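You operate a simulated robot arm through the tools that you are given. There is no shell and no other tool.

You run a simulated robot arm. Do the job below in one go: nothing can be reset, and whatever is moved stays where it is left.

TASK
Bag the power station from the sealing table and stand it back.
Fine: use the open bag in the wide grey bin; push the black ball lever back after. Set down upright: power station.

The check looks at the end state, three seconds after you hand in, the way a careful person would. Anything else that was tipped, shoved, dropped, spilled or broken makes it a failure.

THE ROBOT
A 7-joint arm with a two-finger parallel gripper, fixed in place. Base frame: the origin is at the foot of the arm, x ahead of it, y to its left, z up; the work surface is at about z = 780. Lengths are in mm, angles in degrees, forces in N, time in s.
With the tool pointing down near the work surface it reaches from about 440 to 900 mm from the base axis. Its first joint turns from -115.0 to 115.0 degrees. Payload 3.91 kg.
Tool frame: the origin (TCP) lies between the finger pads and is the grasp point; the fingertips stand 30 mm ahead of it; z points along the fingers, y is the line along which they close. The gripper opens to 110 mm. The fingers are 20 mm wide and 10 mm thick; the gripper's body (48 by 112 mm) begins 55 mm behind the TCP.
Orientation is that of the tool frame in the base frame, as a unit quaternion [w, x, y, z]. With the fingers straight down and closing along the base's y, the tool's x points along the base's -x, its y along +y and its z along -z.

THE INTERFACE
- The arm moves only by the tool move_arm. Its argument "steps" is a list of rows, each an object (a shift or turn left out is 0, a gripper value left out holds the last) with "linear": the shift along the tool's x, y, z in m, a list of three; "delta_rot": the turn, a rotation vector about the tool's x, y, z in degrees, a list of three; "gripper": the opening, from 0 (shut) to 1 (fully open). In form: [{"linear": [tx, ty, tz], "delta_rot": [wx, wy, wz], "gripper": gripper}, ...]. A call has 1 to 20 rows; each row shifts and turns the commanded pose from where the row before left it, along the tool's axes as they then stand. Rows are played at 5 a second. More than 50 mm and 8.6 degrees between two rows, or a gripper value outside its range, and nothing of the call is played. Where a pose cannot be reached the arm comes as near as it can. A force on the tool above 90 N (or 10 N above the force at the start of the call, whichever is more), or a blocked arm, ends the call early, and 0.2 s more pass. Each finger travels about 153 mm/s and halts on what it meets, pressing with about 44 N; the grip force reading is that of the motor and also rises with nothing between the fingers. The clock runs only during rows and for 0.2 s after the last one: add rows that do not move to give the fingers time. It gives the time, the measured TCP pose, the force on the tool (base axes), the opening and the grip force at its end, in the units of the frame above (readings bear some noise), with the torque about the TCP (base axes, N m) and any sound that the robot's microphone picked up.
- Cameras (640 x 400 px; columns grow to the right, rows downward): "scene" is fixed at [219, 500.3, 1477.9]; the picture's right is [-0.63, -0.78, 0.00], its down [-0.44, 0.36, -0.82] and it looks along [0.64, -0.52, -0.57] (base axes); focal length 318 px, centre (320, 200). "wrist" rides on the gripper at [72, 17, -103] in the tool frame; the picture's right is [-0.23, 0.97, 0.00], its down [-0.76, -0.18, -0.62] and it looks along [-0.61, -0.14, 0.78] (tool axes); focal length 222 px, centre (320, 200). There is no depth. A picture from a camera that has moved, and an enlarged one, comes with that camera's place and axes in the base frame and with its lens.
- capture(camera): a new picture of that camera. The clock stands still meanwhile.
- lift_body(by): slides the trunk up (or, below 0, down) by that many mm; the arm rides with it, the base frame stays. It gives what a move gives, with no picture.
- enlarge(camera, box): a new picture of the part [left, top, right, bottom] of that camera's present view, enlarged. The clock stands still meanwhile.
- close_job(): hands the job in; it is judged then, once.

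Places have to be worked out from the pictures, the camera data and where the tool is seen. Open the gripper and draw the arm clear of the work before you hand the job in, unless the task says otherwise.

The tools are called after ">>>" by a JSON object that holds its "fn" and its "kwargs". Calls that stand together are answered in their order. move_arm: Moves the arm, as the interface text tells. Its arguments: {"type":"object","properties":{"steps":{"type":"array","items":{"type":"object","properties":{"linear":{"type":"array","items":{"type":"number"}},"delta_rot":{"type":"array","items":{"type":"number"}},"gripper":{"type":"number"}}}}},"required":["steps"]} The other tools are called the same way: lift_body (by) slides the trunk up or down; capture (camera) takes a picture; enlarge (camera, box) takes an enlarged picture of a part of a camera's view; close_job () hands the job in.

At the start:

```text
t: 0.0
position: [501.7, 90.4, 1230.9]
tcp_rot: [0.0, 0.0, 1.0, 0.001]
force: [0.8, -0.2, 0.3]
moment: [-0.01, 0.03, 0.0]
gripper_width: 110.1
grasp_force: 0.1
trunk travel left (down, up): [-775.0, 215.0]
```

scene: 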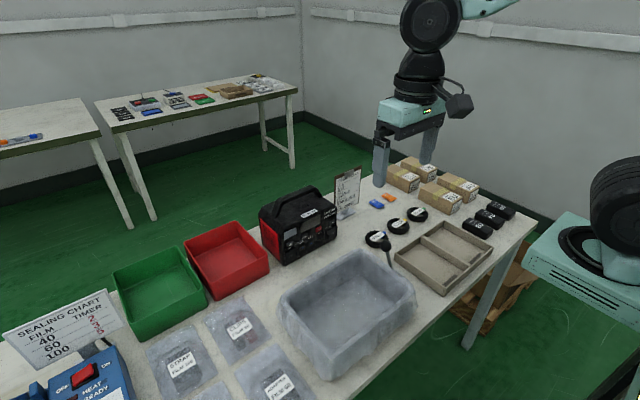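
wrist: 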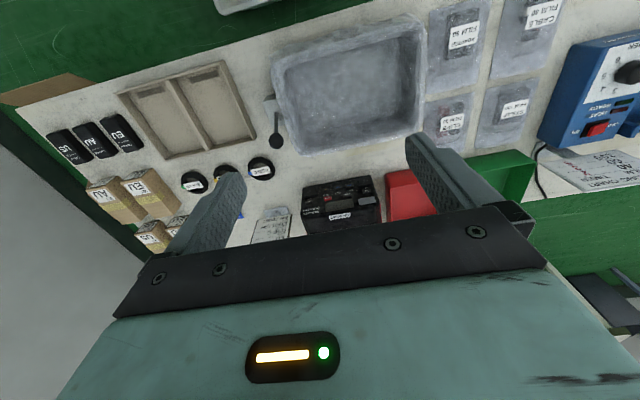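

I'll look closely at the scene before moving: the power station, the grey bin with the bag, the sealer, and the lever.

>>> {"fn": "enlarge", "kwargs": {"camera": "scene", "box": [240, 160, 440, 285]}}

>>> {"fn": "enlarge", "kwargs": {"camera": "scene", "box": [0, 275, 200, 400]}}

>>> {"fn": "enlarge", "kwargs": {"camera": "scene", "box": [260, 225, 460, 350]}}

>>> {"fn": "enlarge", "kwargs": {"camera": "wrist", "box": [400, 0, 640, 150]}}

>>> {"fn": "enlarge", "kwargs": {"camera": "wrist", "box": [220, 20, 440, 157]}}

>>> {"fn": "enlarge", "kwargs": {"camera": "scene", "box": [320, 150, 540, 287]}}

```text
3.20 times, centred on (340, 222) of scene
camera zoom: at [219.0, 500.3, 1477.9], right [-0.63, -0.78, 0.0], down [-0.44, 0.36, -0.82], along [0.64, -0.52, -0.57], focal length 1017 px, centre (256, 128)
```

zoom: 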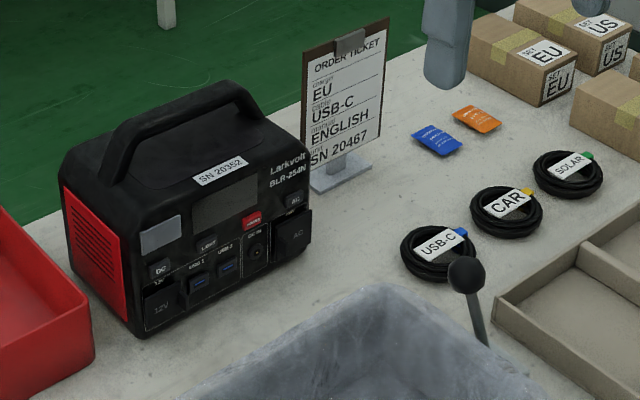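

```text
3.20 times, centred on (100, 338) of scene
camera zoom: at [219.0, 500.3, 1477.9], right [-0.63, -0.78, 0.0], down [-0.44, 0.36, -0.82], along [0.64, -0.52, -0.57], focal length 1017 px, centre (1024, -240)
```

zoom: 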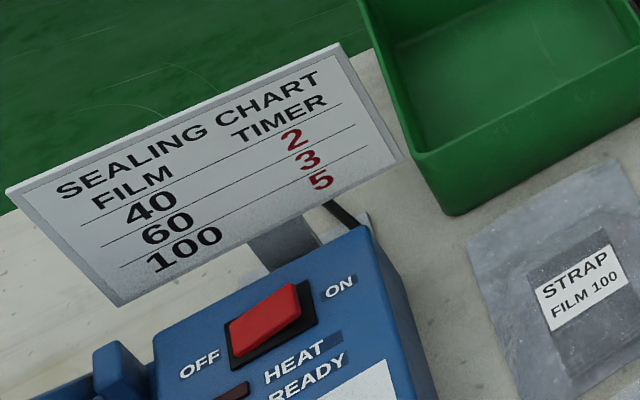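

```text
3.20 times, centred on (360, 288) of scene
camera zoom: at [219.0, 500.3, 1477.9], right [-0.63, -0.78, 0.0], down [-0.44, 0.36, -0.82], along [0.64, -0.52, -0.57], focal length 1017 px, centre (192, -80)
```

zoom: 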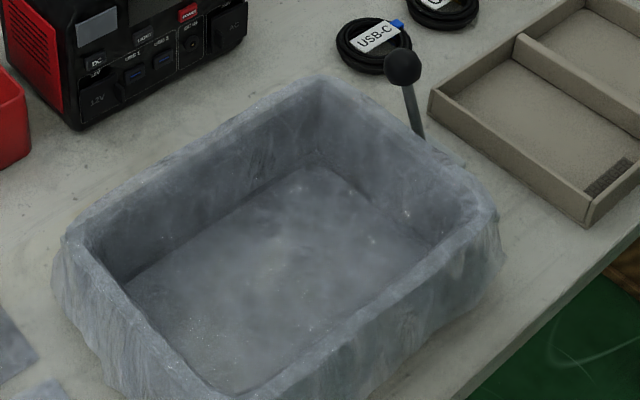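

```text
2.67 times, centred on (520, 75) of wrist
camera zoom: at [430.1, 107.9, 1334.8], right [0.23, 0.97, 0.0], down [0.76, -0.18, 0.62], along [0.61, -0.14, -0.78], focal length 592 px, centre (-213, 533)
```

zoom: 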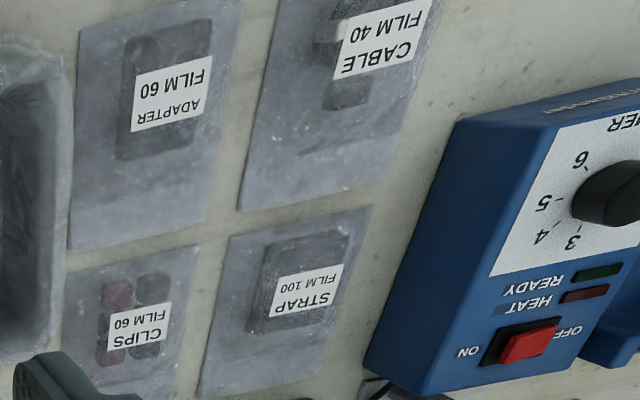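

```text
2.91 times, centred on (330, 88) of wrist
camera zoom: at [430.1, 107.9, 1334.8], right [0.23, 0.97, 0.0], down [0.76, -0.18, 0.62], along [0.61, -0.14, -0.78], focal length 646 px, centre (291, 524)
```

zoom: 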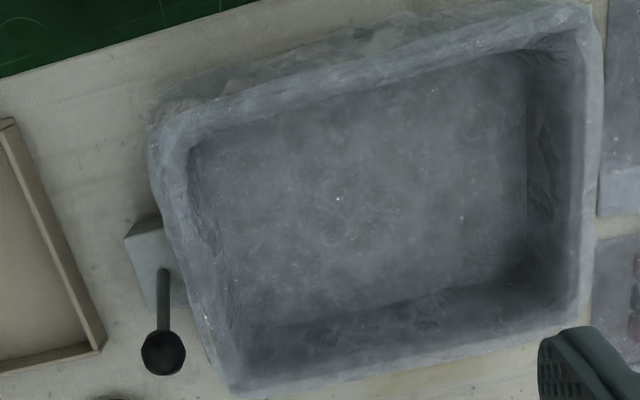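

```text
2.91 times, centred on (430, 218) of scene
camera zoom: at [219.0, 500.3, 1477.9], right [-0.63, -0.78, 0.0], down [-0.44, 0.36, -0.82], along [0.64, -0.52, -0.57], focal length 925 px, centre (0, 146)
```

zoom: 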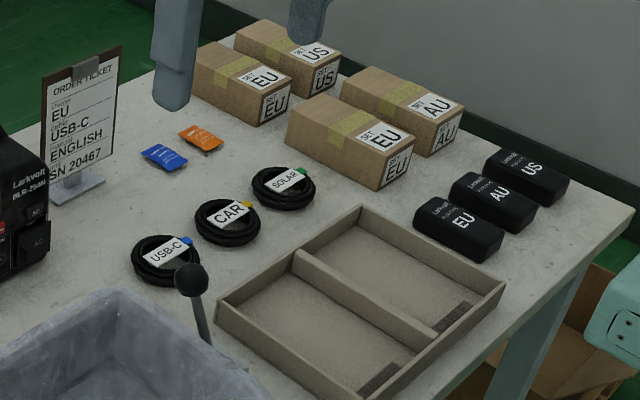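

The station stands at roughly x 806–935, y −44–161 with its handle running along y. The bin rim is at about z 875, x 468–645, y 15–280, and the lever ball is near (580, −10, 930). I'll move high above the area for better views of the handle and the lever.

>>> {"fn": "move_arm", "kwargs": {"steps": [{"linear": [-0.04, -0.01, 0]}, {"linear": [-0.04, -0.01, 0]}, {"linear": [-0.04, -0.01, 0]}, {"linear": [-0.04, 0, 0]}, {"linear": [-0.04, 0, 0]}, {}]}}

>>> {"fn": "capture", "kwargs": {"camera": "wrist"}}

>>> {"fn": "capture", "kwargs": {"camera": "scene"}}

```text
t: 1.4
position: [704.2, 58.9, 1231.0]
tcp_rot: [0.001, 0.001, 1.0, 0.0]
force: [0.0, -0.3, 0.1]
moment: [0.01, -0.02, -0.01]
gripper_width: 110.1
grasp_force: 0.0
trunk travel left (down, up): [-775.0, 215.0]
```

```text
taken
camera wrist: at [631.4, 76.0, 1335.5], right [0.23, 0.97, 0.0], down [0.76, -0.18, 0.62], along [0.61, -0.14, -0.78], focal length 222 px, centre (320, 200)
```

wrist: 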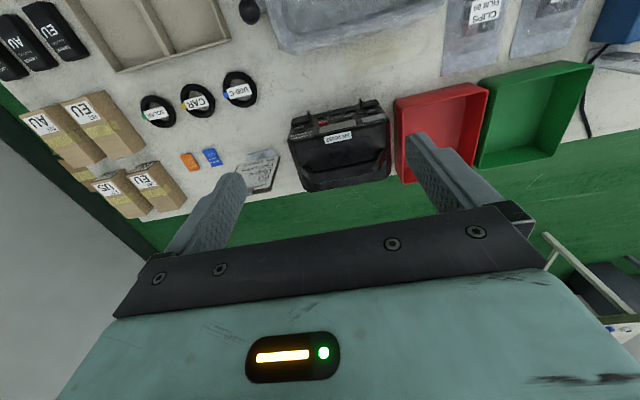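

```text
taken
```

scene: 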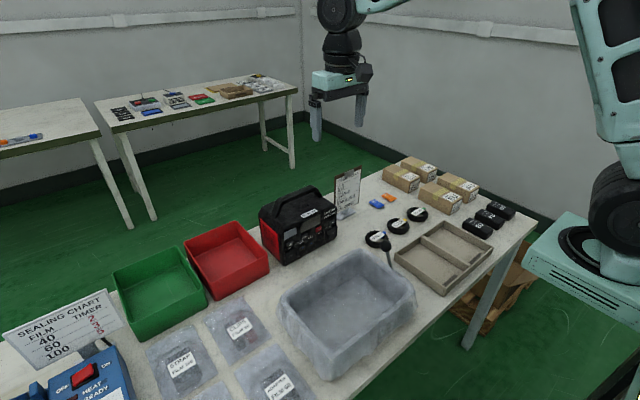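

The station is now in the wrist view; I'll enlarge it, its surroundings and the lever.

>>> {"fn": "enlarge", "kwargs": {"camera": "wrist", "box": [260, 80, 420, 180]}}

>>> {"fn": "enlarge", "kwargs": {"camera": "wrist", "box": [220, 100, 420, 225]}}

>>> {"fn": "enlarge", "kwargs": {"camera": "scene", "box": [245, 170, 365, 245]}}

>>> {"fn": "enlarge", "kwargs": {"camera": "scene", "box": [340, 220, 440, 282]}}

```text
4.00 times, centred on (340, 130) of wrist
camera zoom: at [631.4, 76.0, 1335.5], right [0.23, 0.97, 0.0], down [0.76, -0.18, 0.62], along [0.61, -0.14, -0.78], focal length 888 px, centre (240, 480)
```

zoom: 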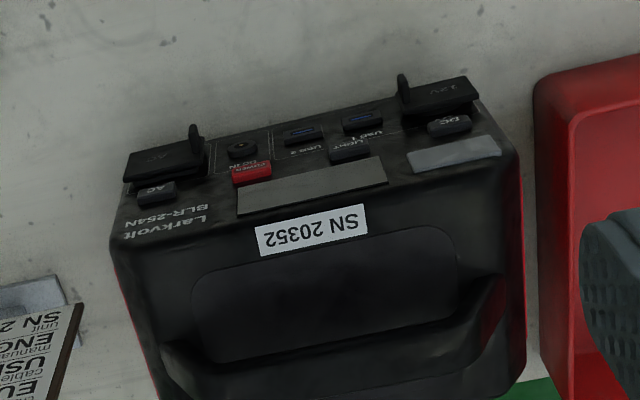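

```text
3.20 times, centred on (320, 162) of wrist
camera zoom: at [631.4, 76.0, 1335.5], right [0.23, 0.97, 0.0], down [0.76, -0.18, 0.62], along [0.61, -0.14, -0.78], focal length 711 px, centre (320, 320)
```

zoom: 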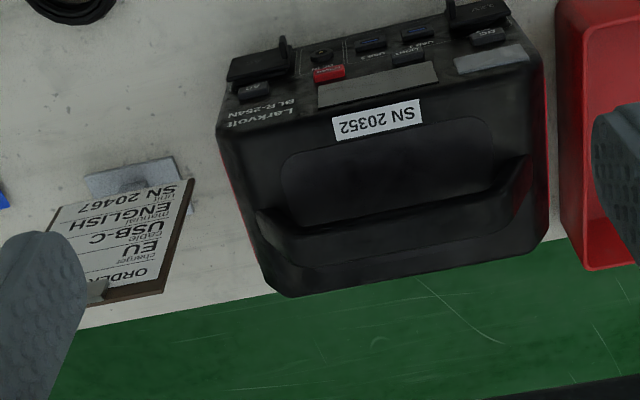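

```text
5.33 times, centred on (305, 208) of scene
camera zoom: at [219.0, 500.3, 1477.9], right [-0.63, -0.78, 0.0], down [-0.44, 0.36, -0.82], along [0.64, -0.52, -0.57], focal length 1695 px, centre (400, 160)
```

zoom: 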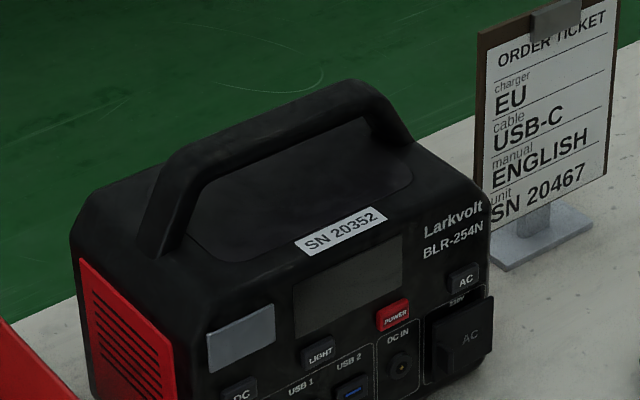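

```text
6.40 times, centred on (390, 251) of scene
camera zoom: at [219.0, 500.3, 1477.9], right [-0.63, -0.78, 0.0], down [-0.44, 0.36, -0.82], along [0.64, -0.52, -0.57], focal length 2034 px, centre (-128, -126)
```

zoom: 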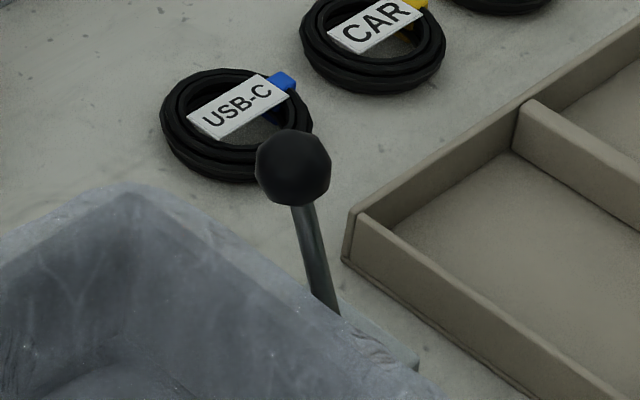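

The handle is a fixed arch with its bar along y, about x≈875–885, y 0–115, top near z≈960. The fingers must close along x, so I'll turn the tool +90° about its axis in place at this height.

>>> {"fn": "move_arm", "kwargs": {"steps": [{"delta_rot": [0, 0, 8.2]}, {"delta_rot": [0, 0, 8.2]}, {"delta_rot": [0, 0, 8.2]}, {"delta_rot": [0, 0, 8.2]}, {"delta_rot": [0, 0, 8.2]}, {"delta_rot": [0, 0, 8.2]}, {"delta_rot": [0, 0, 8.2]}, {"delta_rot": [0, 0, 8.2]}, {"delta_rot": [0, 0, 8.2]}, {"delta_rot": [0, 0, 8.2]}, {"delta_rot": [0, 0, 8.0]}, {}]}}

>>> {"fn": "capture", "kwargs": {"camera": "wrist"}}

```text
t: 4.0
position: [701.3, 60.2, 1230.2]
tcp_rot: [0.0, 0.707, 0.707, 0.001]
force: [0.2, -0.4, 0.5]
moment: [0.02, -0.02, 0.02]
gripper_width: 110.0
grasp_force: 0.1
trunk travel left (down, up): [-775.0, 215.0]
```

```text
taken
camera wrist: at [719.3, 132.9, 1334.9], right [0.97, -0.23, 0.0], down [-0.18, -0.76, 0.62], along [-0.14, -0.61, -0.78], focal length 222 px, centre (320, 200)
```

wrist: 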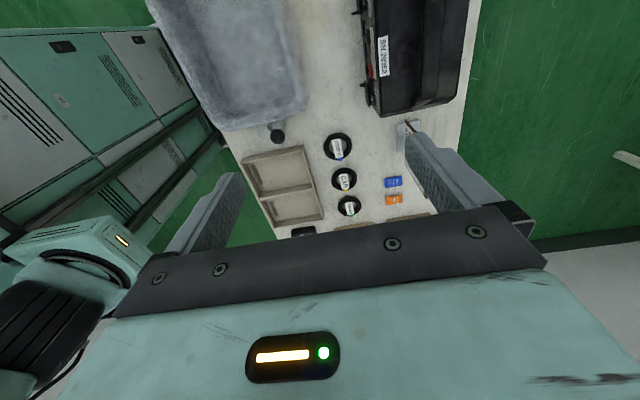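

Rotation is good. I'll enlarge the lever and station from this viewpoint to fix their geometry.

>>> {"fn": "enlarge", "kwargs": {"camera": "wrist", "box": [220, 70, 340, 145]}}

>>> {"fn": "enlarge", "kwargs": {"camera": "wrist", "box": [330, 0, 490, 100]}}

>>> {"fn": "enlarge", "kwargs": {"camera": "wrist", "box": [140, 0, 330, 119]}}

```text
5.33 times, centred on (280, 108) of wrist
camera zoom: at [719.3, 132.9, 1334.9], right [0.97, -0.23, 0.0], down [-0.18, -0.76, 0.62], along [-0.14, -0.61, -0.78], focal length 1185 px, centre (533, 693)
```

zoom: 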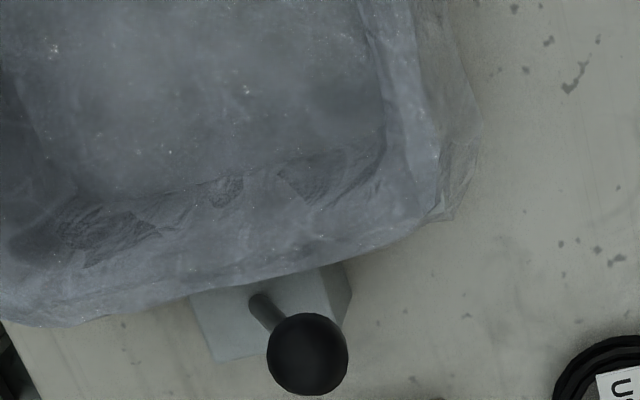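

```text
4.00 times, centred on (410, 50) of wrist
camera zoom: at [719.3, 132.9, 1334.9], right [0.97, -0.23, 0.0], down [-0.18, -0.76, 0.62], along [-0.14, -0.61, -0.78], focal length 888 px, centre (-40, 800)
```

zoom: 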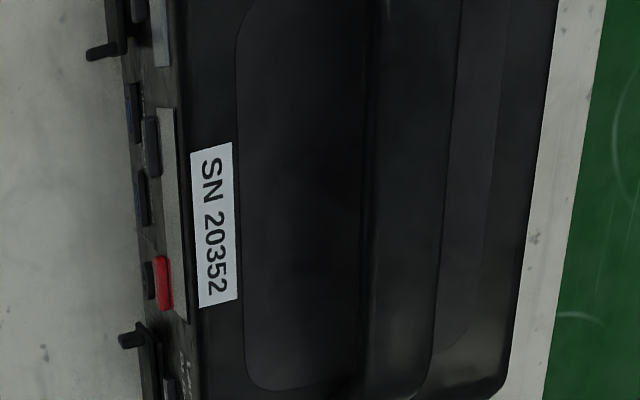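

```text
3.36 times, centred on (235, 60) of wrist
camera zoom: at [719.3, 132.9, 1334.9], right [0.97, -0.23, 0.0], down [-0.18, -0.76, 0.62], along [-0.14, -0.61, -0.78], focal length 747 px, centre (606, 672)
```

zoom: 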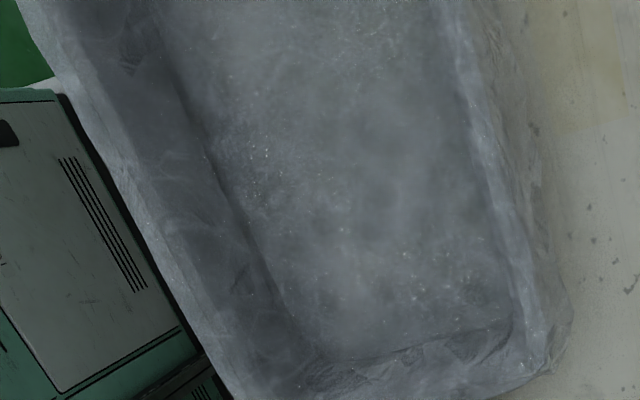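

The ball is at about (594, −25, 901) and its rod leans toward +x from a base near (558, −27, 815). The handle bar seems centred at x≈868, y≈58, with its top near z≈965. I'll move above the handle and part-way down to check alignment.

>>> {"fn": "move_arm", "kwargs": {"steps": [{"linear": [0, 0.042, 0]}, {"linear": [0, 0.042, 0]}, {"linear": [0, 0.042, 0]}, {"linear": [-0.002, 0.041, 0]}, {"linear": [0, 0, 0.03]}, {"linear": [0, 0, 0.03]}, {"linear": [0, 0, 0.03]}, {"linear": [0, 0, 0.03]}, {}]}}

>>> {"fn": "capture", "kwargs": {"camera": "wrist"}}

>>> {"fn": "enlarge", "kwargs": {"camera": "scene", "box": [235, 120, 395, 220]}}

```text
t: 6.0
position: [869.1, 57.2, 1111.2]
tcp_rot: [0.0, 0.707, 0.707, 0.001]
force: [0.1, -0.1, -0.1]
moment: [0.0, 0.0, -0.02]
gripper_width: 110.1
grasp_force: 0.1
trunk travel left (down, up): [-775.0, 215.0]
```

```text
taken
camera wrist: at [886.6, 129.5, 1214.7], right [0.97, -0.23, 0.0], down [-0.18, -0.76, 0.62], along [-0.14, -0.61, -0.78], focal length 222 px, centre (320, 200)
```

wrist: 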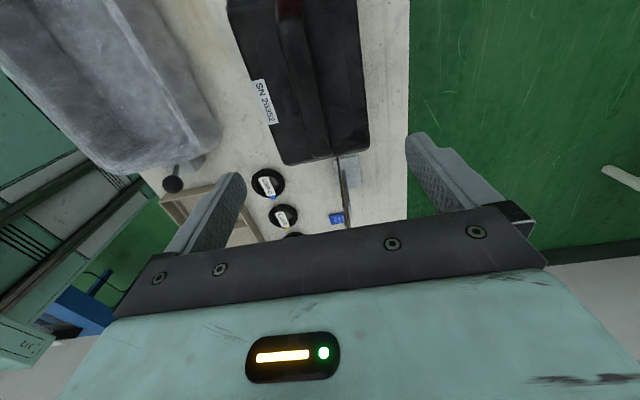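

```text
4.00 times, centred on (315, 170) of scene
camera zoom: at [219.0, 500.3, 1477.9], right [-0.63, -0.78, 0.0], down [-0.44, 0.36, -0.82], along [0.64, -0.52, -0.57], focal length 1271 px, centre (340, 320)
```

zoom: 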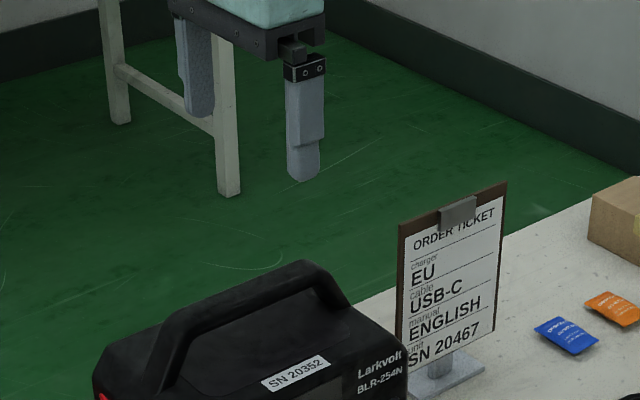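

>>> {"fn": "enlarge", "kwargs": {"camera": "wrist", "box": [210, 0, 410, 175]}}

>>> {"fn": "enlarge", "kwargs": {"camera": "wrist", "box": [120, 120, 240, 210]}}

```text
2.29 times, centred on (310, 88) of wrist
camera zoom: at [886.6, 129.5, 1214.7], right [0.97, -0.23, 0.0], down [-0.18, -0.76, 0.62], along [-0.14, -0.61, -0.78], focal length 508 px, centre (343, 457)
```

zoom: 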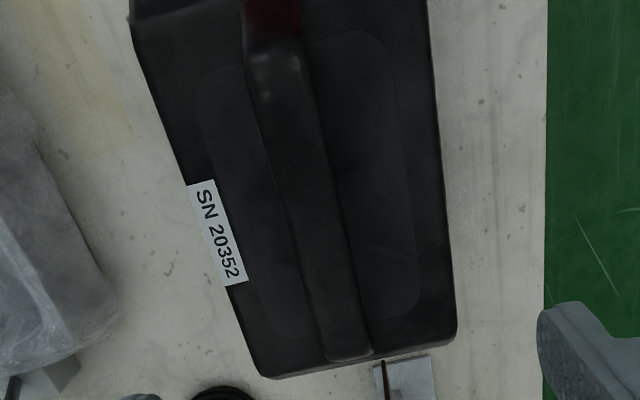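

```text
4.44 times, centred on (180, 165) of wrist
camera zoom: at [886.6, 129.5, 1214.7], right [0.97, -0.23, 0.0], down [-0.18, -0.76, 0.62], along [-0.14, -0.61, -0.78], focal length 987 px, centre (942, 356)
```

zoom: 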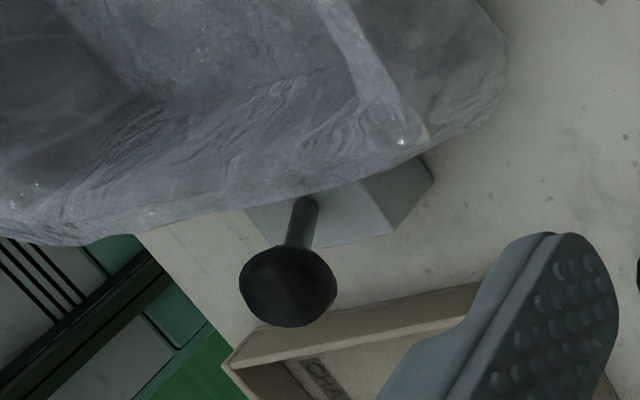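

Refined geometry: the bar is centred at x≈859, y≈69, about 20 mm wide, with its top at z≈972 and the body top at about 930. I'll centre the open gripper over it and descend to just above the handle to verify.

>>> {"fn": "move_arm", "kwargs": {"steps": [{"linear": [0.012, -0.01, 0]}, {"linear": [0, 0, 0.03]}, {"linear": [0, 0, 0.03]}, {"linear": [0, 0, 0.03]}, {}]}}

>>> {"fn": "capture", "kwargs": {"camera": "wrist"}}

>>> {"fn": "enlarge", "kwargs": {"camera": "scene", "box": [235, 140, 395, 240]}}

```text
t: 7.2
position: [858.2, 69.5, 1020.4]
tcp_rot: [0.0, 0.707, 0.707, 0.001]
force: [-0.3, -0.1, -0.1]
moment: [0.0, 0.01, 0.06]
gripper_width: 109.9
grasp_force: 0.0
trunk travel left (down, up): [-775.0, 215.0]
```

```text
taken
camera wrist: at [875.8, 142.7, 1123.9], right [0.97, -0.23, 0.0], down [-0.18, -0.76, 0.62], along [-0.14, -0.61, -0.78], focal length 222 px, centre (320, 200)
```

wrist: 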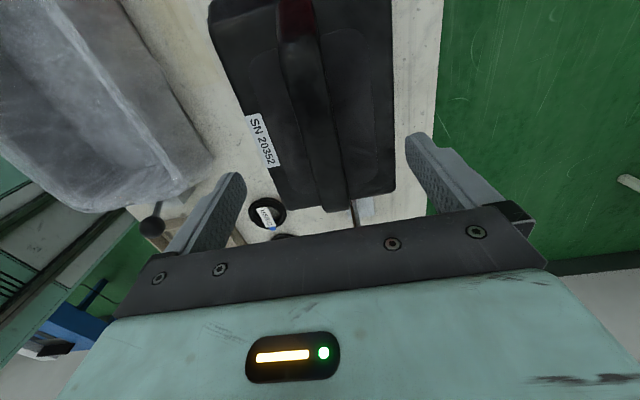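

```text
4.00 times, centred on (315, 190) of scene
camera zoom: at [219.0, 500.3, 1477.9], right [-0.63, -0.78, 0.0], down [-0.44, 0.36, -0.82], along [0.64, -0.52, -0.57], focal length 1271 px, centre (340, 240)
```

zoom: 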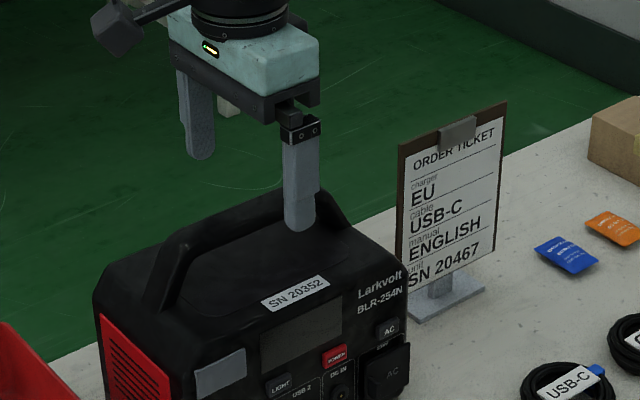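

The bar lines up with the gripper's mid-plane in both views. I'll narrow the opening to about 50 mm and lower in small steps until the tips are beside the bar and still clear of the body.

>>> {"fn": "move_arm", "kwargs": {"steps": [{"gripper": 0.48}, {"gripper": 0.48}, {"gripper": 0.48}, {"linear": [0, 0, 0.02]}, {"linear": [0, 0, 0.015]}, {"linear": [0, 0, 0.01]}, {}]}}

>>> {"fn": "enlarge", "kwargs": {"camera": "scene", "box": [235, 160, 363, 240]}}

>>> {"fn": "enlarge", "kwargs": {"camera": "wrist", "box": [200, 0, 440, 220]}}

```text
t: 8.8
position: [857.8, 70.3, 975.4]
tcp_rot: [0.0, 0.707, 0.707, 0.0]
force: [-0.2, -0.5, -0.1]
moment: [0.0, -0.03, -0.03]
gripper_width: 52.9
grasp_force: 0.0
trunk travel left (down, up): [-775.0, 215.0]
```

```text
5.00 times, centred on (299, 200) of scene
camera zoom: at [219.0, 500.3, 1477.9], right [-0.63, -0.78, 0.0], down [-0.44, 0.36, -0.82], along [0.64, -0.52, -0.57], focal length 1589 px, centre (425, 200)
```

zoom: 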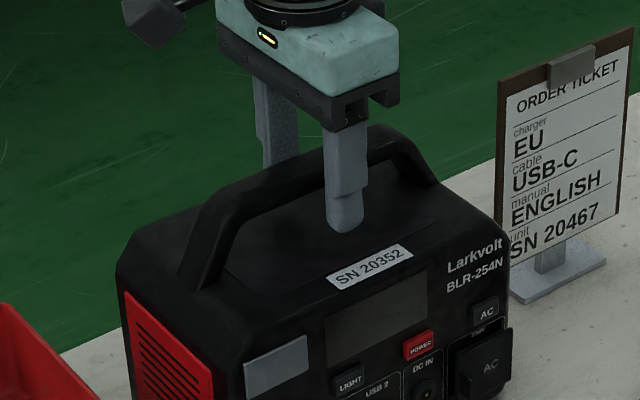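

```text
1.82 times, centred on (320, 110) of wrist
camera zoom: at [876.1, 143.1, 1079.2], right [0.97, -0.23, 0.0], down [-0.18, -0.76, 0.62], along [-0.14, -0.61, -0.78], focal length 404 px, centre (320, 364)
```

zoom: 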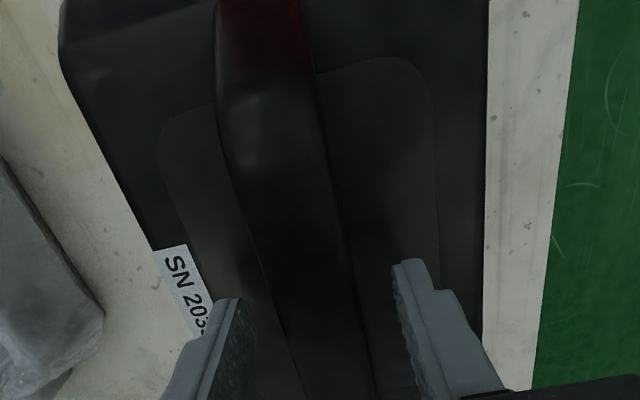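

The fingers straddle the bar cleanly. I'll drop another 8 mm and close on the bar.

>>> {"fn": "move_arm", "kwargs": {"steps": [{"linear": [0, 0, 0.004]}, {"linear": [0, 0, 0.004]}, {}]}}

>>> {"fn": "move_arm", "kwargs": {"steps": [{"gripper": 0.3}, {"gripper": 0.2}, {"gripper": 0.1}, {"gripper": 0.0}, {}, {}, {}]}}

>>> {"fn": "enlarge", "kwargs": {"camera": "scene", "box": [235, 160, 363, 240]}}

```text
t: 9.6
position: [858.4, 70.5, 967.4]
tcp_rot: [0.0, 0.707, 0.707, -0.001]
force: [-0.1, 0.5, -0.3]
moment: [-0.02, 0.02, 0.03]
gripper_width: 52.5
grasp_force: 0.1
trunk travel left (down, up): [-775.0, 215.0]
```

```text
t: 11.2
position: [859.7, 70.8, 968.1]
tcp_rot: [0.0, 0.707, 0.707, 0.0]
force: [9.5, 0.4, 1.2]
moment: [-0.05, -0.58, -0.01]
gripper_width: 26.1
grasp_force: 43.9
trunk travel left (down, up): [-775.0, 215.0]
```

```text
5.00 times, centred on (299, 200) of scene
camera zoom: at [219.0, 500.3, 1477.9], right [-0.63, -0.78, 0.0], down [-0.44, 0.36, -0.82], along [0.64, -0.52, -0.57], focal length 1589 px, centre (425, 200)
```

zoom: 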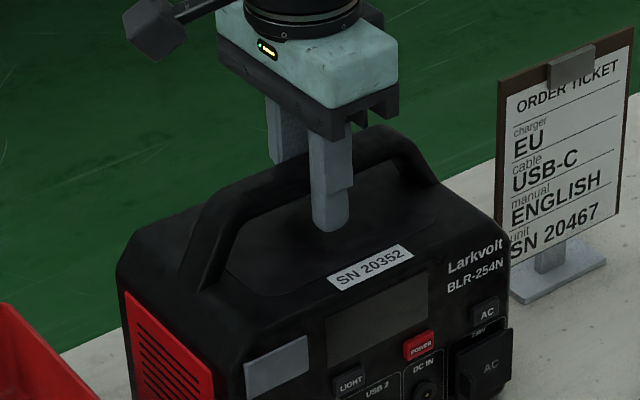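

The bar is held at 26 mm width with 44 N. A 9.5 N side force means the bar is a millimetre or so further in +x, so I'll ease that and lift slightly to test weight and balance.

>>> {"fn": "move_arm", "kwargs": {"steps": [{"linear": [0, 0.0013, 0]}, {"linear": [0, 0, -0.004]}, {"linear": [0, 0, -0.006]}, {"linear": [0, 0, -0.008]}, {}, {}]}}

>>> {"fn": "enlarge", "kwargs": {"camera": "scene", "box": [235, 150, 395, 250]}}

```text
t: 12.6
position: [861.0, 71.0, 985.1]
tcp_rot: [-0.001, 0.707, 0.707, 0.0]
force: [0.1, -0.2, -21.7]
moment: [-0.01, 0.01, -0.02]
gripper_width: 26.0
grasp_force: 44.0
trunk travel left (down, up): [-775.0, 215.0]
```

```text
4.00 times, centred on (315, 200) of scene
camera zoom: at [219.0, 500.3, 1477.9], right [-0.63, -0.78, 0.0], down [-0.44, 0.36, -0.82], along [0.64, -0.52, -0.57], focal length 1271 px, centre (340, 200)
```

zoom: 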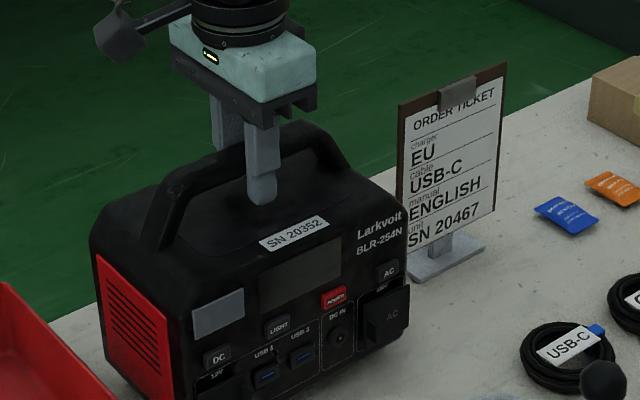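

The station lifts level at about 2.2 kg with almost no moment, so (861, 71) is its balance point. The bin opening is only slightly larger than the station, so before inserting I'll set it back down exactly where it was, release, and measure the bin from above.

>>> {"fn": "move_arm", "kwargs": {"steps": [{"linear": [0, 0, 0.008]}, {"linear": [0, 0, 0.005]}, {"linear": [0, 0, 0.003]}, {"linear": [0, 0, 0.001]}, {}, {}]}}

```text
t: 14.0
position: [860.6, 71.5, 967.4]
tcp_rot: [-0.001, 0.707, 0.707, -0.001]
force: [0.6, 0.7, -21.8]
moment: [0.0, -0.01, 0.0]
gripper_width: 25.9
grasp_force: 44.1
trunk travel left (down, up): [-775.0, 215.0]
```

Still fully hanging at z 967.4, so I'll lower a little more until the table takes the weight.

>>> {"fn": "move_arm", "kwargs": {"steps": [{"linear": [0, 0, 0.001]}, {}, {"linear": [0, 0, 0.001]}, {}]}}

```text
t: 15.0
position: [860.8, 70.7, 968.3]
tcp_rot: [0.001, 0.707, 0.707, 0.001]
force: [0.7, 2.3, -2.7]
moment: [-1.26, 0.36, -0.13]
gripper_width: 26.2
grasp_force: 43.7
trunk travel left (down, up): [-775.0, 215.0]
```

The table now carries it. I'll release to a modest opening and rise straight up.

>>> {"fn": "move_arm", "kwargs": {"steps": [{"gripper": 0.3}, {"gripper": 0.48}, {"gripper": 0.48}, {}, {"linear": [0, 0, -0.02]}, {"linear": [0, 0, -0.04]}, {"linear": [0, 0, -0.05]}, {"linear": [0, 0, -0.05]}, {"linear": [0, 0, -0.05]}, {"linear": [0, 0, -0.05]}, {}]}}

>>> {"fn": "move_arm", "kwargs": {"steps": [{"linear": [0.02, -0.045, 0]}, {"linear": [0.02, -0.045, 0]}, {"linear": [0.02, -0.045, 0]}, {"linear": [0.02, -0.045, 0]}, {"linear": [0.02, -0.045, 0]}, {"linear": [0.0, -0.045, 0]}, {"linear": [0.0, -0.045, 0]}, {}]}}

>>> {"fn": "capture", "kwargs": {"camera": "wrist"}}

>>> {"fn": "capture", "kwargs": {"camera": "scene"}}

```text
t: 17.4
position: [858.7, 71.3, 1227.2]
tcp_rot: [0.0, 0.707, 0.707, 0.0]
force: [0.0, -0.5, -0.3]
moment: [0.0, -0.05, 0.0]
gripper_width: 52.8
grasp_force: 0.1
trunk travel left (down, up): [-775.0, 215.0]
```

```text
t: 19.2
position: [545.7, 171.8, 1227.0]
tcp_rot: [0.001, 0.707, 0.707, -0.001]
force: [0.1, -0.6, 0.1]
moment: [0.0, 0.02, -0.05]
gripper_width: 52.7
grasp_force: 0.1
trunk travel left (down, up): [-775.0, 215.0]
```

```text
taken
camera wrist: at [561.8, 244.6, 1331.4], right [0.97, -0.23, 0.0], down [-0.18, -0.76, 0.62], along [-0.14, -0.61, -0.78], focal length 222 px, centre (320, 200)
```

wrist: 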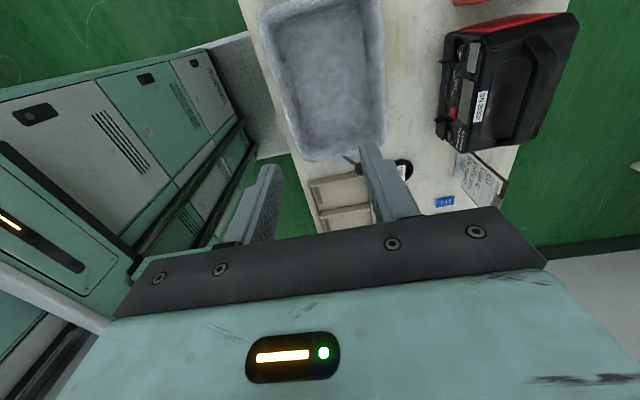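

```text
taken
```

scene: 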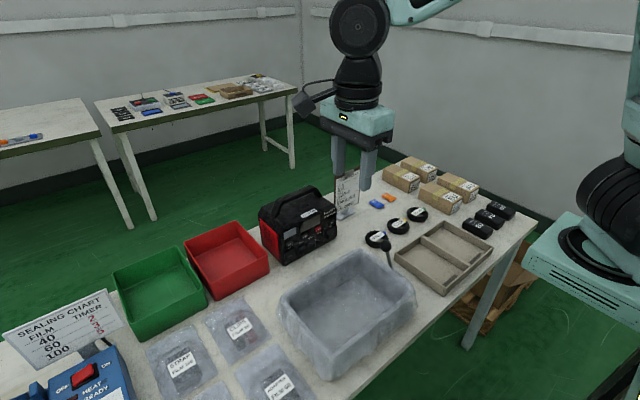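

The bin is near the wrist camera's nadir now. I'll enlarge it for exact rim lines, and the scene view as well.

>>> {"fn": "enlarge", "kwargs": {"camera": "wrist", "box": [240, 0, 400, 100]}}

>>> {"fn": "enlarge", "kwargs": {"camera": "wrist", "box": [240, 70, 400, 170]}}

>>> {"fn": "enlarge", "kwargs": {"camera": "scene", "box": [270, 240, 430, 340]}}

>>> {"fn": "enlarge", "kwargs": {"camera": "scene", "box": [270, 290, 430, 390]}}

```text
4.00 times, centred on (320, 50) of wrist
camera zoom: at [561.8, 244.6, 1331.4], right [0.97, -0.23, 0.0], down [-0.18, -0.76, 0.62], along [-0.14, -0.61, -0.78], focal length 888 px, centre (320, 800)
```

zoom: 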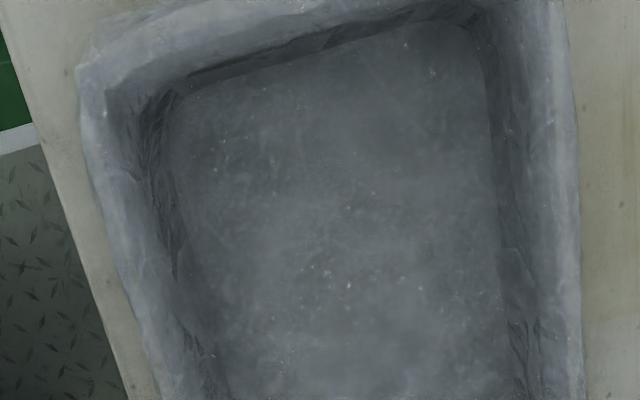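

```text
4.00 times, centred on (320, 120) of wrist
camera zoom: at [561.8, 244.6, 1331.4], right [0.97, -0.23, 0.0], down [-0.18, -0.76, 0.62], along [-0.14, -0.61, -0.78], focal length 888 px, centre (320, 520)
```

zoom: 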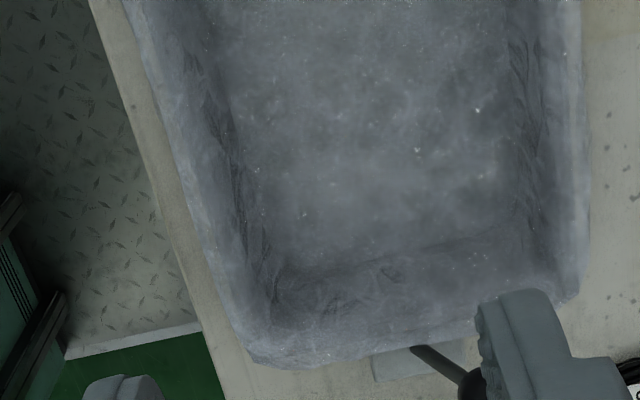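

```text
4.00 times, centred on (350, 290) of scene
camera zoom: at [219.0, 500.3, 1477.9], right [-0.63, -0.78, 0.0], down [-0.44, 0.36, -0.82], along [0.64, -0.52, -0.57], focal length 1271 px, centre (200, -160)
```

zoom: 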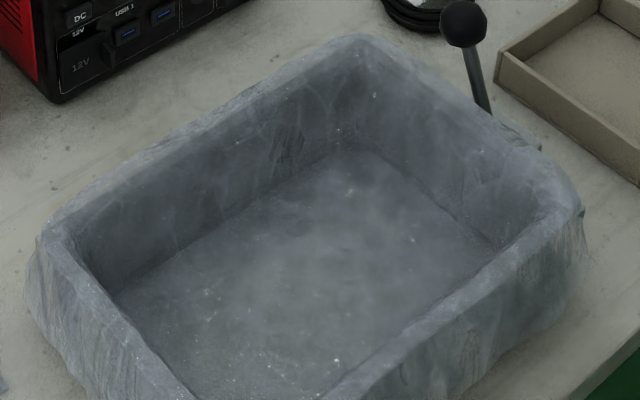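

```text
4.00 times, centred on (350, 340) of scene
camera zoom: at [219.0, 500.3, 1477.9], right [-0.63, -0.78, 0.0], down [-0.44, 0.36, -0.82], along [0.64, -0.52, -0.57], focal length 1271 px, centre (200, -360)
```

zoom: 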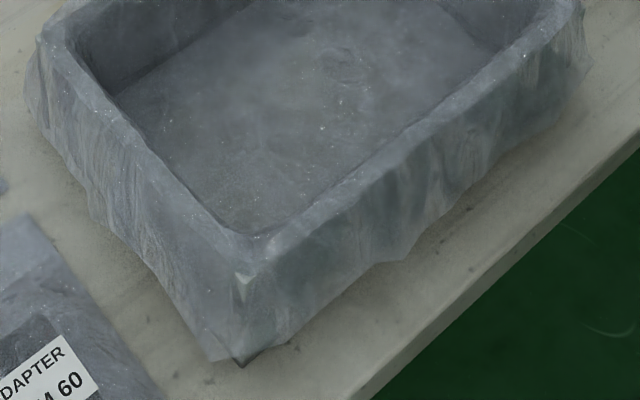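

The bin interior measures about x 479–640, y 24–258, centred near (560, 141). The station's socket covers protrude from its front, so I'll check that front profile from here.

>>> {"fn": "enlarge", "kwargs": {"camera": "wrist", "box": [420, 0, 600, 160]}}

>>> {"fn": "enlarge", "kwargs": {"camera": "scene", "box": [250, 200, 346, 270]}}

```text
2.50 times, centred on (510, 80) of wrist
camera zoom: at [561.8, 244.6, 1331.4], right [0.97, -0.23, 0.0], down [-0.18, -0.76, 0.62], along [-0.14, -0.61, -0.78], focal length 555 px, centre (-155, 500)
```

zoom: 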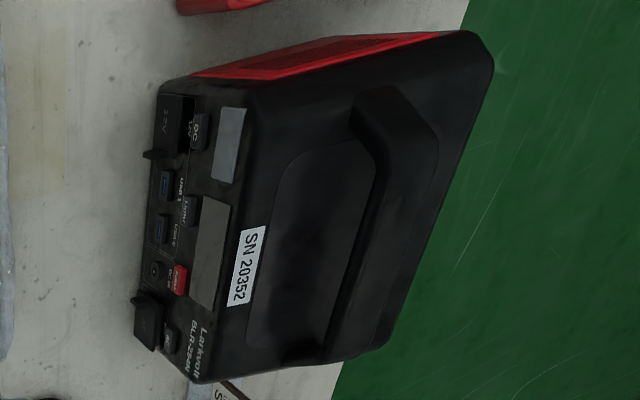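

```text
5.71 times, centred on (298, 235) of scene
camera zoom: at [219.0, 500.3, 1477.9], right [-0.63, -0.78, 0.0], down [-0.44, 0.36, -0.82], along [0.64, -0.52, -0.57], focal length 1816 px, centre (446, 0)
```

zoom: 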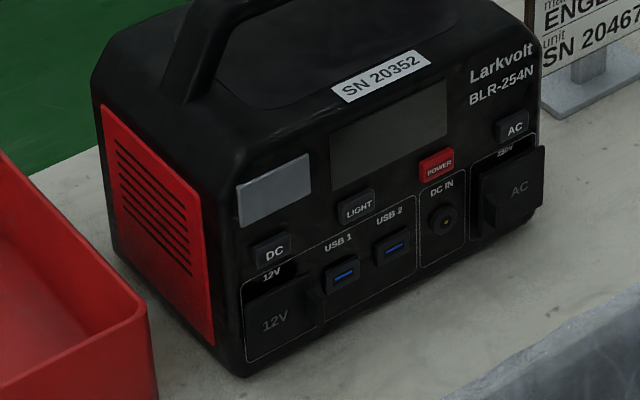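

The socket covers protrude to about x≈781 while the back is at x≈927, giving offsets of −80/+67 mm from the grip point. With only about ±6 mm clearance in x, I'll enlarge the bin's side walls further for accurate edges.

>>> {"fn": "enlarge", "kwargs": {"camera": "wrist", "box": [258, 30, 322, 70]}}

>>> {"fn": "enlarge", "kwargs": {"camera": "wrist", "box": [340, 30, 404, 70]}}

>>> {"fn": "enlarge", "kwargs": {"camera": "wrist", "box": [290, 120, 370, 170]}}

```text
10.00 times, centred on (290, 50) of wrist
camera zoom: at [561.8, 244.6, 1331.4], right [0.97, -0.23, 0.0], down [-0.18, -0.76, 0.62], along [-0.14, -0.61, -0.78], focal length 2221 px, centre (620, 1700)
```

zoom: 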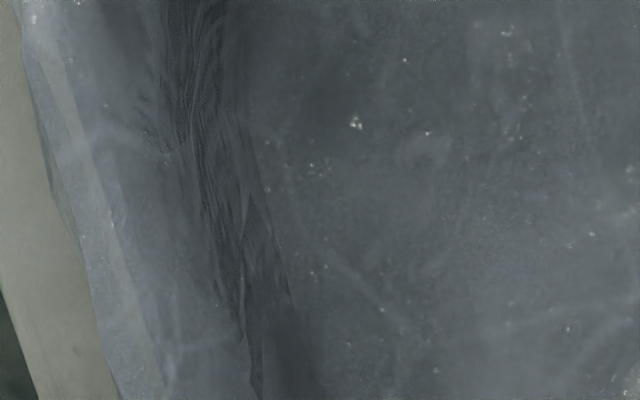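

```text
10.00 times, centred on (372, 50) of wrist
camera zoom: at [561.8, 244.6, 1331.4], right [0.97, -0.23, 0.0], down [-0.18, -0.76, 0.62], along [-0.14, -0.61, -0.78], focal length 2221 px, centre (-200, 1700)
```

zoom: 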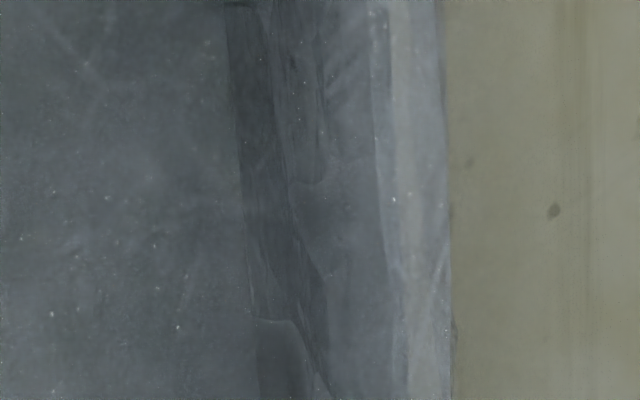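

```text
8.00 times, centred on (330, 145) of wrist
camera zoom: at [561.8, 244.6, 1331.4], right [0.97, -0.23, 0.0], down [-0.18, -0.76, 0.62], along [-0.14, -0.61, -0.78], focal length 1777 px, centre (240, 640)
```

zoom: 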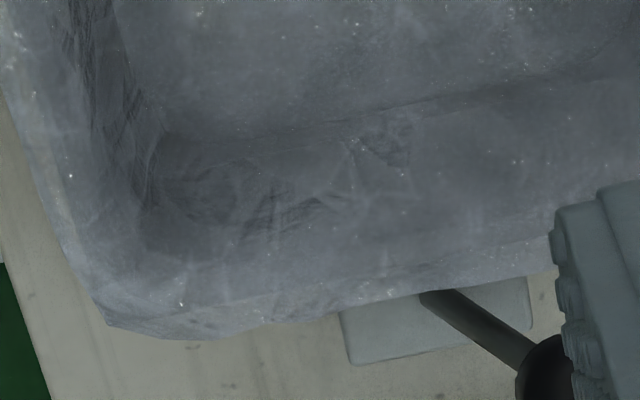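

Bin opening: top x≈468–650, floor x≈480–640, y≈25–255. The station's extents about the grip are −80/+67 in x and about −110/+100 in y, so I'll aim the grip at about (565, 144). I'll retrace to the handle and regrip at the same spot.

>>> {"fn": "move_arm", "kwargs": {"steps": [{"linear": [0, 0.045, 0]}, {"linear": [0, 0.045, 0]}, {"linear": [-0.02, 0.045, 0]}, {"linear": [-0.02, 0.045, 0]}, {"linear": [-0.02, 0.045, 0]}, {"linear": [-0.02, 0.045, 0]}, {"linear": [-0.02, 0.045, 0]}, {}, {"linear": [0, 0, 0.05]}, {"linear": [0, 0, 0.05]}, {"linear": [0, 0, 0.05]}, {"linear": [0, 0, 0.05]}, {"linear": [0, 0, 0.03]}, {"linear": [0, 0, 0.015]}, {}]}}

>>> {"fn": "enlarge", "kwargs": {"camera": "scene", "box": [235, 160, 363, 240]}}

```text
t: 22.4
position: [858.6, 70.7, 982.7]
tcp_rot: [0.0, 0.707, 0.708, 0.0]
force: [-0.6, -0.6, -0.2]
moment: [0.02, 0.02, -0.02]
gripper_width: 53.3
grasp_force: 0.1
trunk travel left (down, up): [-775.0, 215.0]
```

```text
5.00 times, centred on (299, 200) of scene
camera zoom: at [219.0, 500.3, 1477.9], right [-0.63, -0.78, 0.0], down [-0.44, 0.36, -0.82], along [0.64, -0.52, -0.57], focal length 1589 px, centre (425, 200)
```

zoom: 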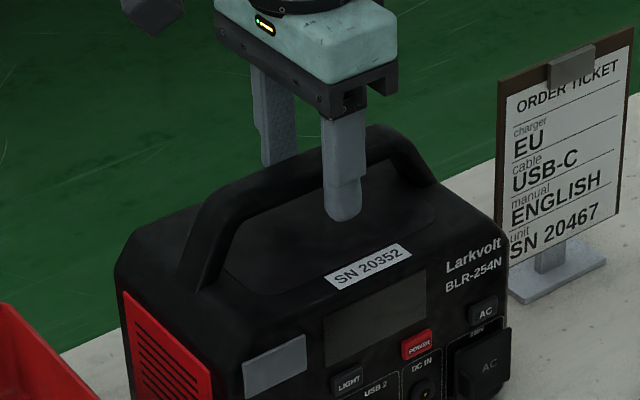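

Back above the handle at z 982.7. I'll nudge 1.5 mm in +x, lower 15 mm, and close.

>>> {"fn": "move_arm", "kwargs": {"steps": [{"linear": [0, 0.0015, 0]}, {"linear": [0, 0, 0.008]}, {"linear": [0, 0, 0.007]}, {}, {"gripper": 0.3}, {"gripper": 0.2}, {"gripper": 0.1}, {"gripper": 0.0}, {}, {}, {}]}}

```text
t: 24.8
position: [860.4, 70.6, 967.8]
tcp_rot: [0.0, 0.707, 0.707, 0.0]
force: [-5.5, -1.3, -0.2]
moment: [-0.09, 0.08, -0.05]
gripper_width: 25.9
grasp_force: 43.4
trunk travel left (down, up): [-775.0, 215.0]
```

Gripped again at 25.9 mm. Lifting straight up 170 mm so the bottom clears the bin rim and the lever ball.

>>> {"fn": "move_arm", "kwargs": {"steps": [{"linear": [0, -0.0005, -0.004]}, {"linear": [0, 0, -0.016]}, {"linear": [0, 0, -0.03]}, {"linear": [0, 0, -0.03]}, {"linear": [0, 0, -0.03]}, {"linear": [0, 0, -0.03]}, {"linear": [0, 0, -0.03]}, {}, {}]}}

>>> {"fn": "capture", "kwargs": {"camera": "scene"}}

```text
t: 26.8
position: [862.0, 69.5, 1135.4]
tcp_rot: [-0.001, 0.707, 0.707, 0.0]
force: [0.3, -0.3, -21.6]
moment: [0.03, 0.02, 0.02]
gripper_width: 26.1
grasp_force: 44.2
trunk travel left (down, up): [-775.0, 215.0]
```

```text
taken
```

scene: 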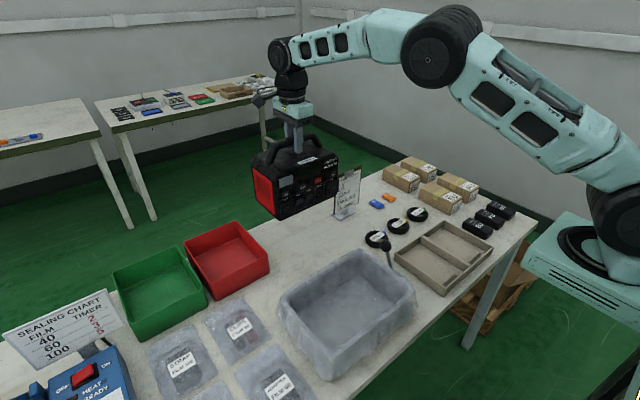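

It hangs level and steady. I'll carry it over the bin to about (565, 144), ramping speed gently.

>>> {"fn": "move_arm", "kwargs": {"steps": [{"linear": [0.002, -0.008, 0]}, {"linear": [0.005, -0.018, 0]}, {"linear": [0.007, -0.028, 0]}, {"linear": [0.008, -0.032, 0]}, {"linear": [0.008, -0.032, 0]}, {"linear": [0.008, -0.032, 0]}, {"linear": [0.008, -0.032, 0]}, {"linear": [0.008, -0.032, 0]}, {"linear": [0.008, -0.03, 0]}, {"linear": [0.006, -0.025, 0]}, {"linear": [0.0045, -0.018, 0]}, {"linear": [0.002, -0.01, 0]}, {}, {}, {}]}}

>>> {"fn": "capture", "kwargs": {"camera": "scene"}}

>>> {"fn": "capture", "kwargs": {"camera": "wrist"}}

```text
t: 30.0
position: [566.2, 143.7, 1137.1]
tcp_rot: [0.0, 0.707, 0.707, 0.0]
force: [-0.8, -0.6, -21.7]
moment: [0.0, 0.01, 0.01]
gripper_width: 26.1
grasp_force: 44.9
trunk travel left (down, up): [-775.0, 215.0]
```

```text
taken
```

scene: 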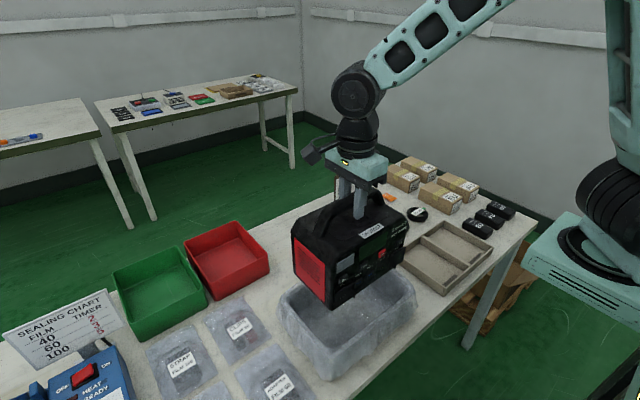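

```text
taken
camera wrist: at [583.0, 216.8, 1239.9], right [0.97, -0.23, 0.0], down [-0.18, -0.76, 0.62], along [-0.14, -0.61, -0.78], focal length 222 px, centre (320, 200)
```

wrist: 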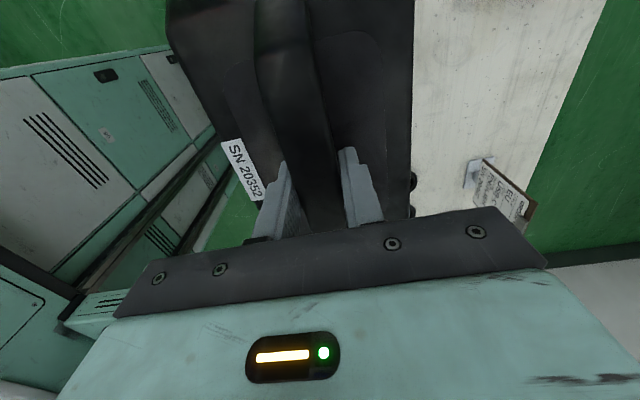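

It is over the bin. I'll enlarge the scene to verify the station's bottom corners against the rim before lowering.

>>> {"fn": "enlarge", "kwargs": {"camera": "scene", "box": [270, 190, 430, 290]}}

>>> {"fn": "enlarge", "kwargs": {"camera": "scene", "box": [270, 290, 430, 390]}}

```text
4.00 times, centred on (350, 240) of scene
camera zoom: at [219.0, 500.3, 1477.9], right [-0.63, -0.78, 0.0], down [-0.44, 0.36, -0.82], along [0.64, -0.52, -0.57], focal length 1271 px, centre (200, 40)
```

zoom: 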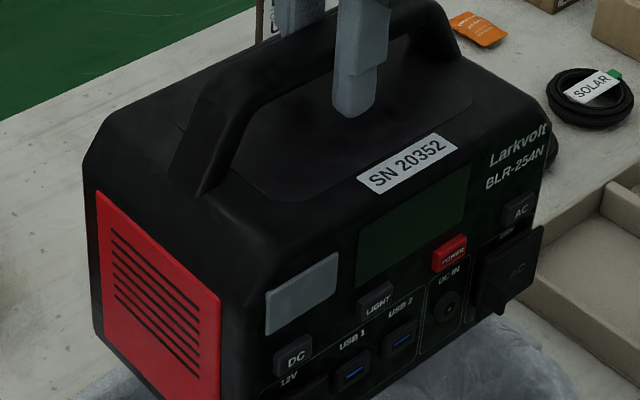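

```text
4.00 times, centred on (350, 340) of scene
camera zoom: at [219.0, 500.3, 1477.9], right [-0.63, -0.78, 0.0], down [-0.44, 0.36, -0.82], along [0.64, -0.52, -0.57], focal length 1271 px, centre (200, -360)
```

zoom: 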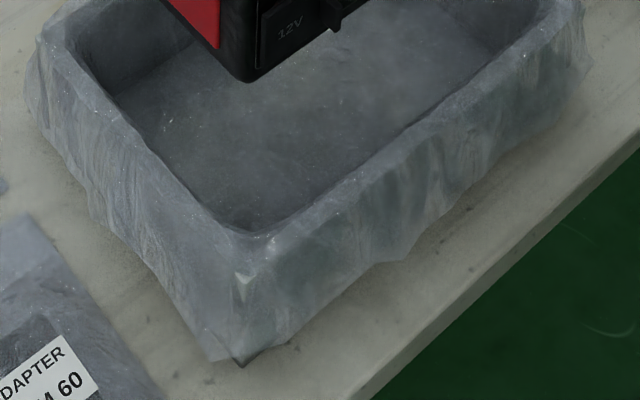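

The station's bottom corner is at (508, 241) and the cover tips are at x≈486, which fits the opening. I'll shift +2.5 mm in y for balance and lower to just inside the rim, watching side forces.

>>> {"fn": "move_arm", "kwargs": {"steps": [{"linear": [0.0025, 0, 0.01]}, {"linear": [0, 0, 0.02]}, {"linear": [0, 0, 0.02]}, {"linear": [0, 0, 0.02]}, {"linear": [0, 0, 0.015]}, {}, {}]}}

>>> {"fn": "enlarge", "kwargs": {"camera": "scene", "box": [270, 260, 430, 360]}}

```text
t: 31.6
position: [565.3, 147.1, 1051.2]
tcp_rot: [-0.001, 0.707, 0.707, 0.0]
force: [-0.7, 0.4, -21.7]
moment: [0.0, 0.03, 0.0]
gripper_width: 26.1
grasp_force: 43.8
trunk travel left (down, up): [-775.0, 215.0]
```

```text
4.00 times, centred on (350, 310) of scene
camera zoom: at [219.0, 500.3, 1477.9], right [-0.63, -0.78, 0.0], down [-0.44, 0.36, -0.82], along [0.64, -0.52, -0.57], focal length 1271 px, centre (200, -240)
```

zoom: 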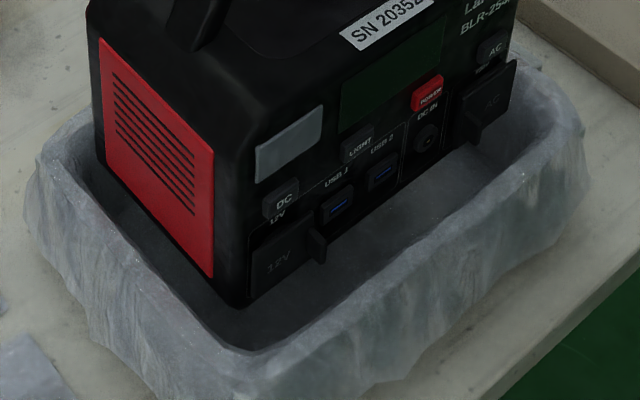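

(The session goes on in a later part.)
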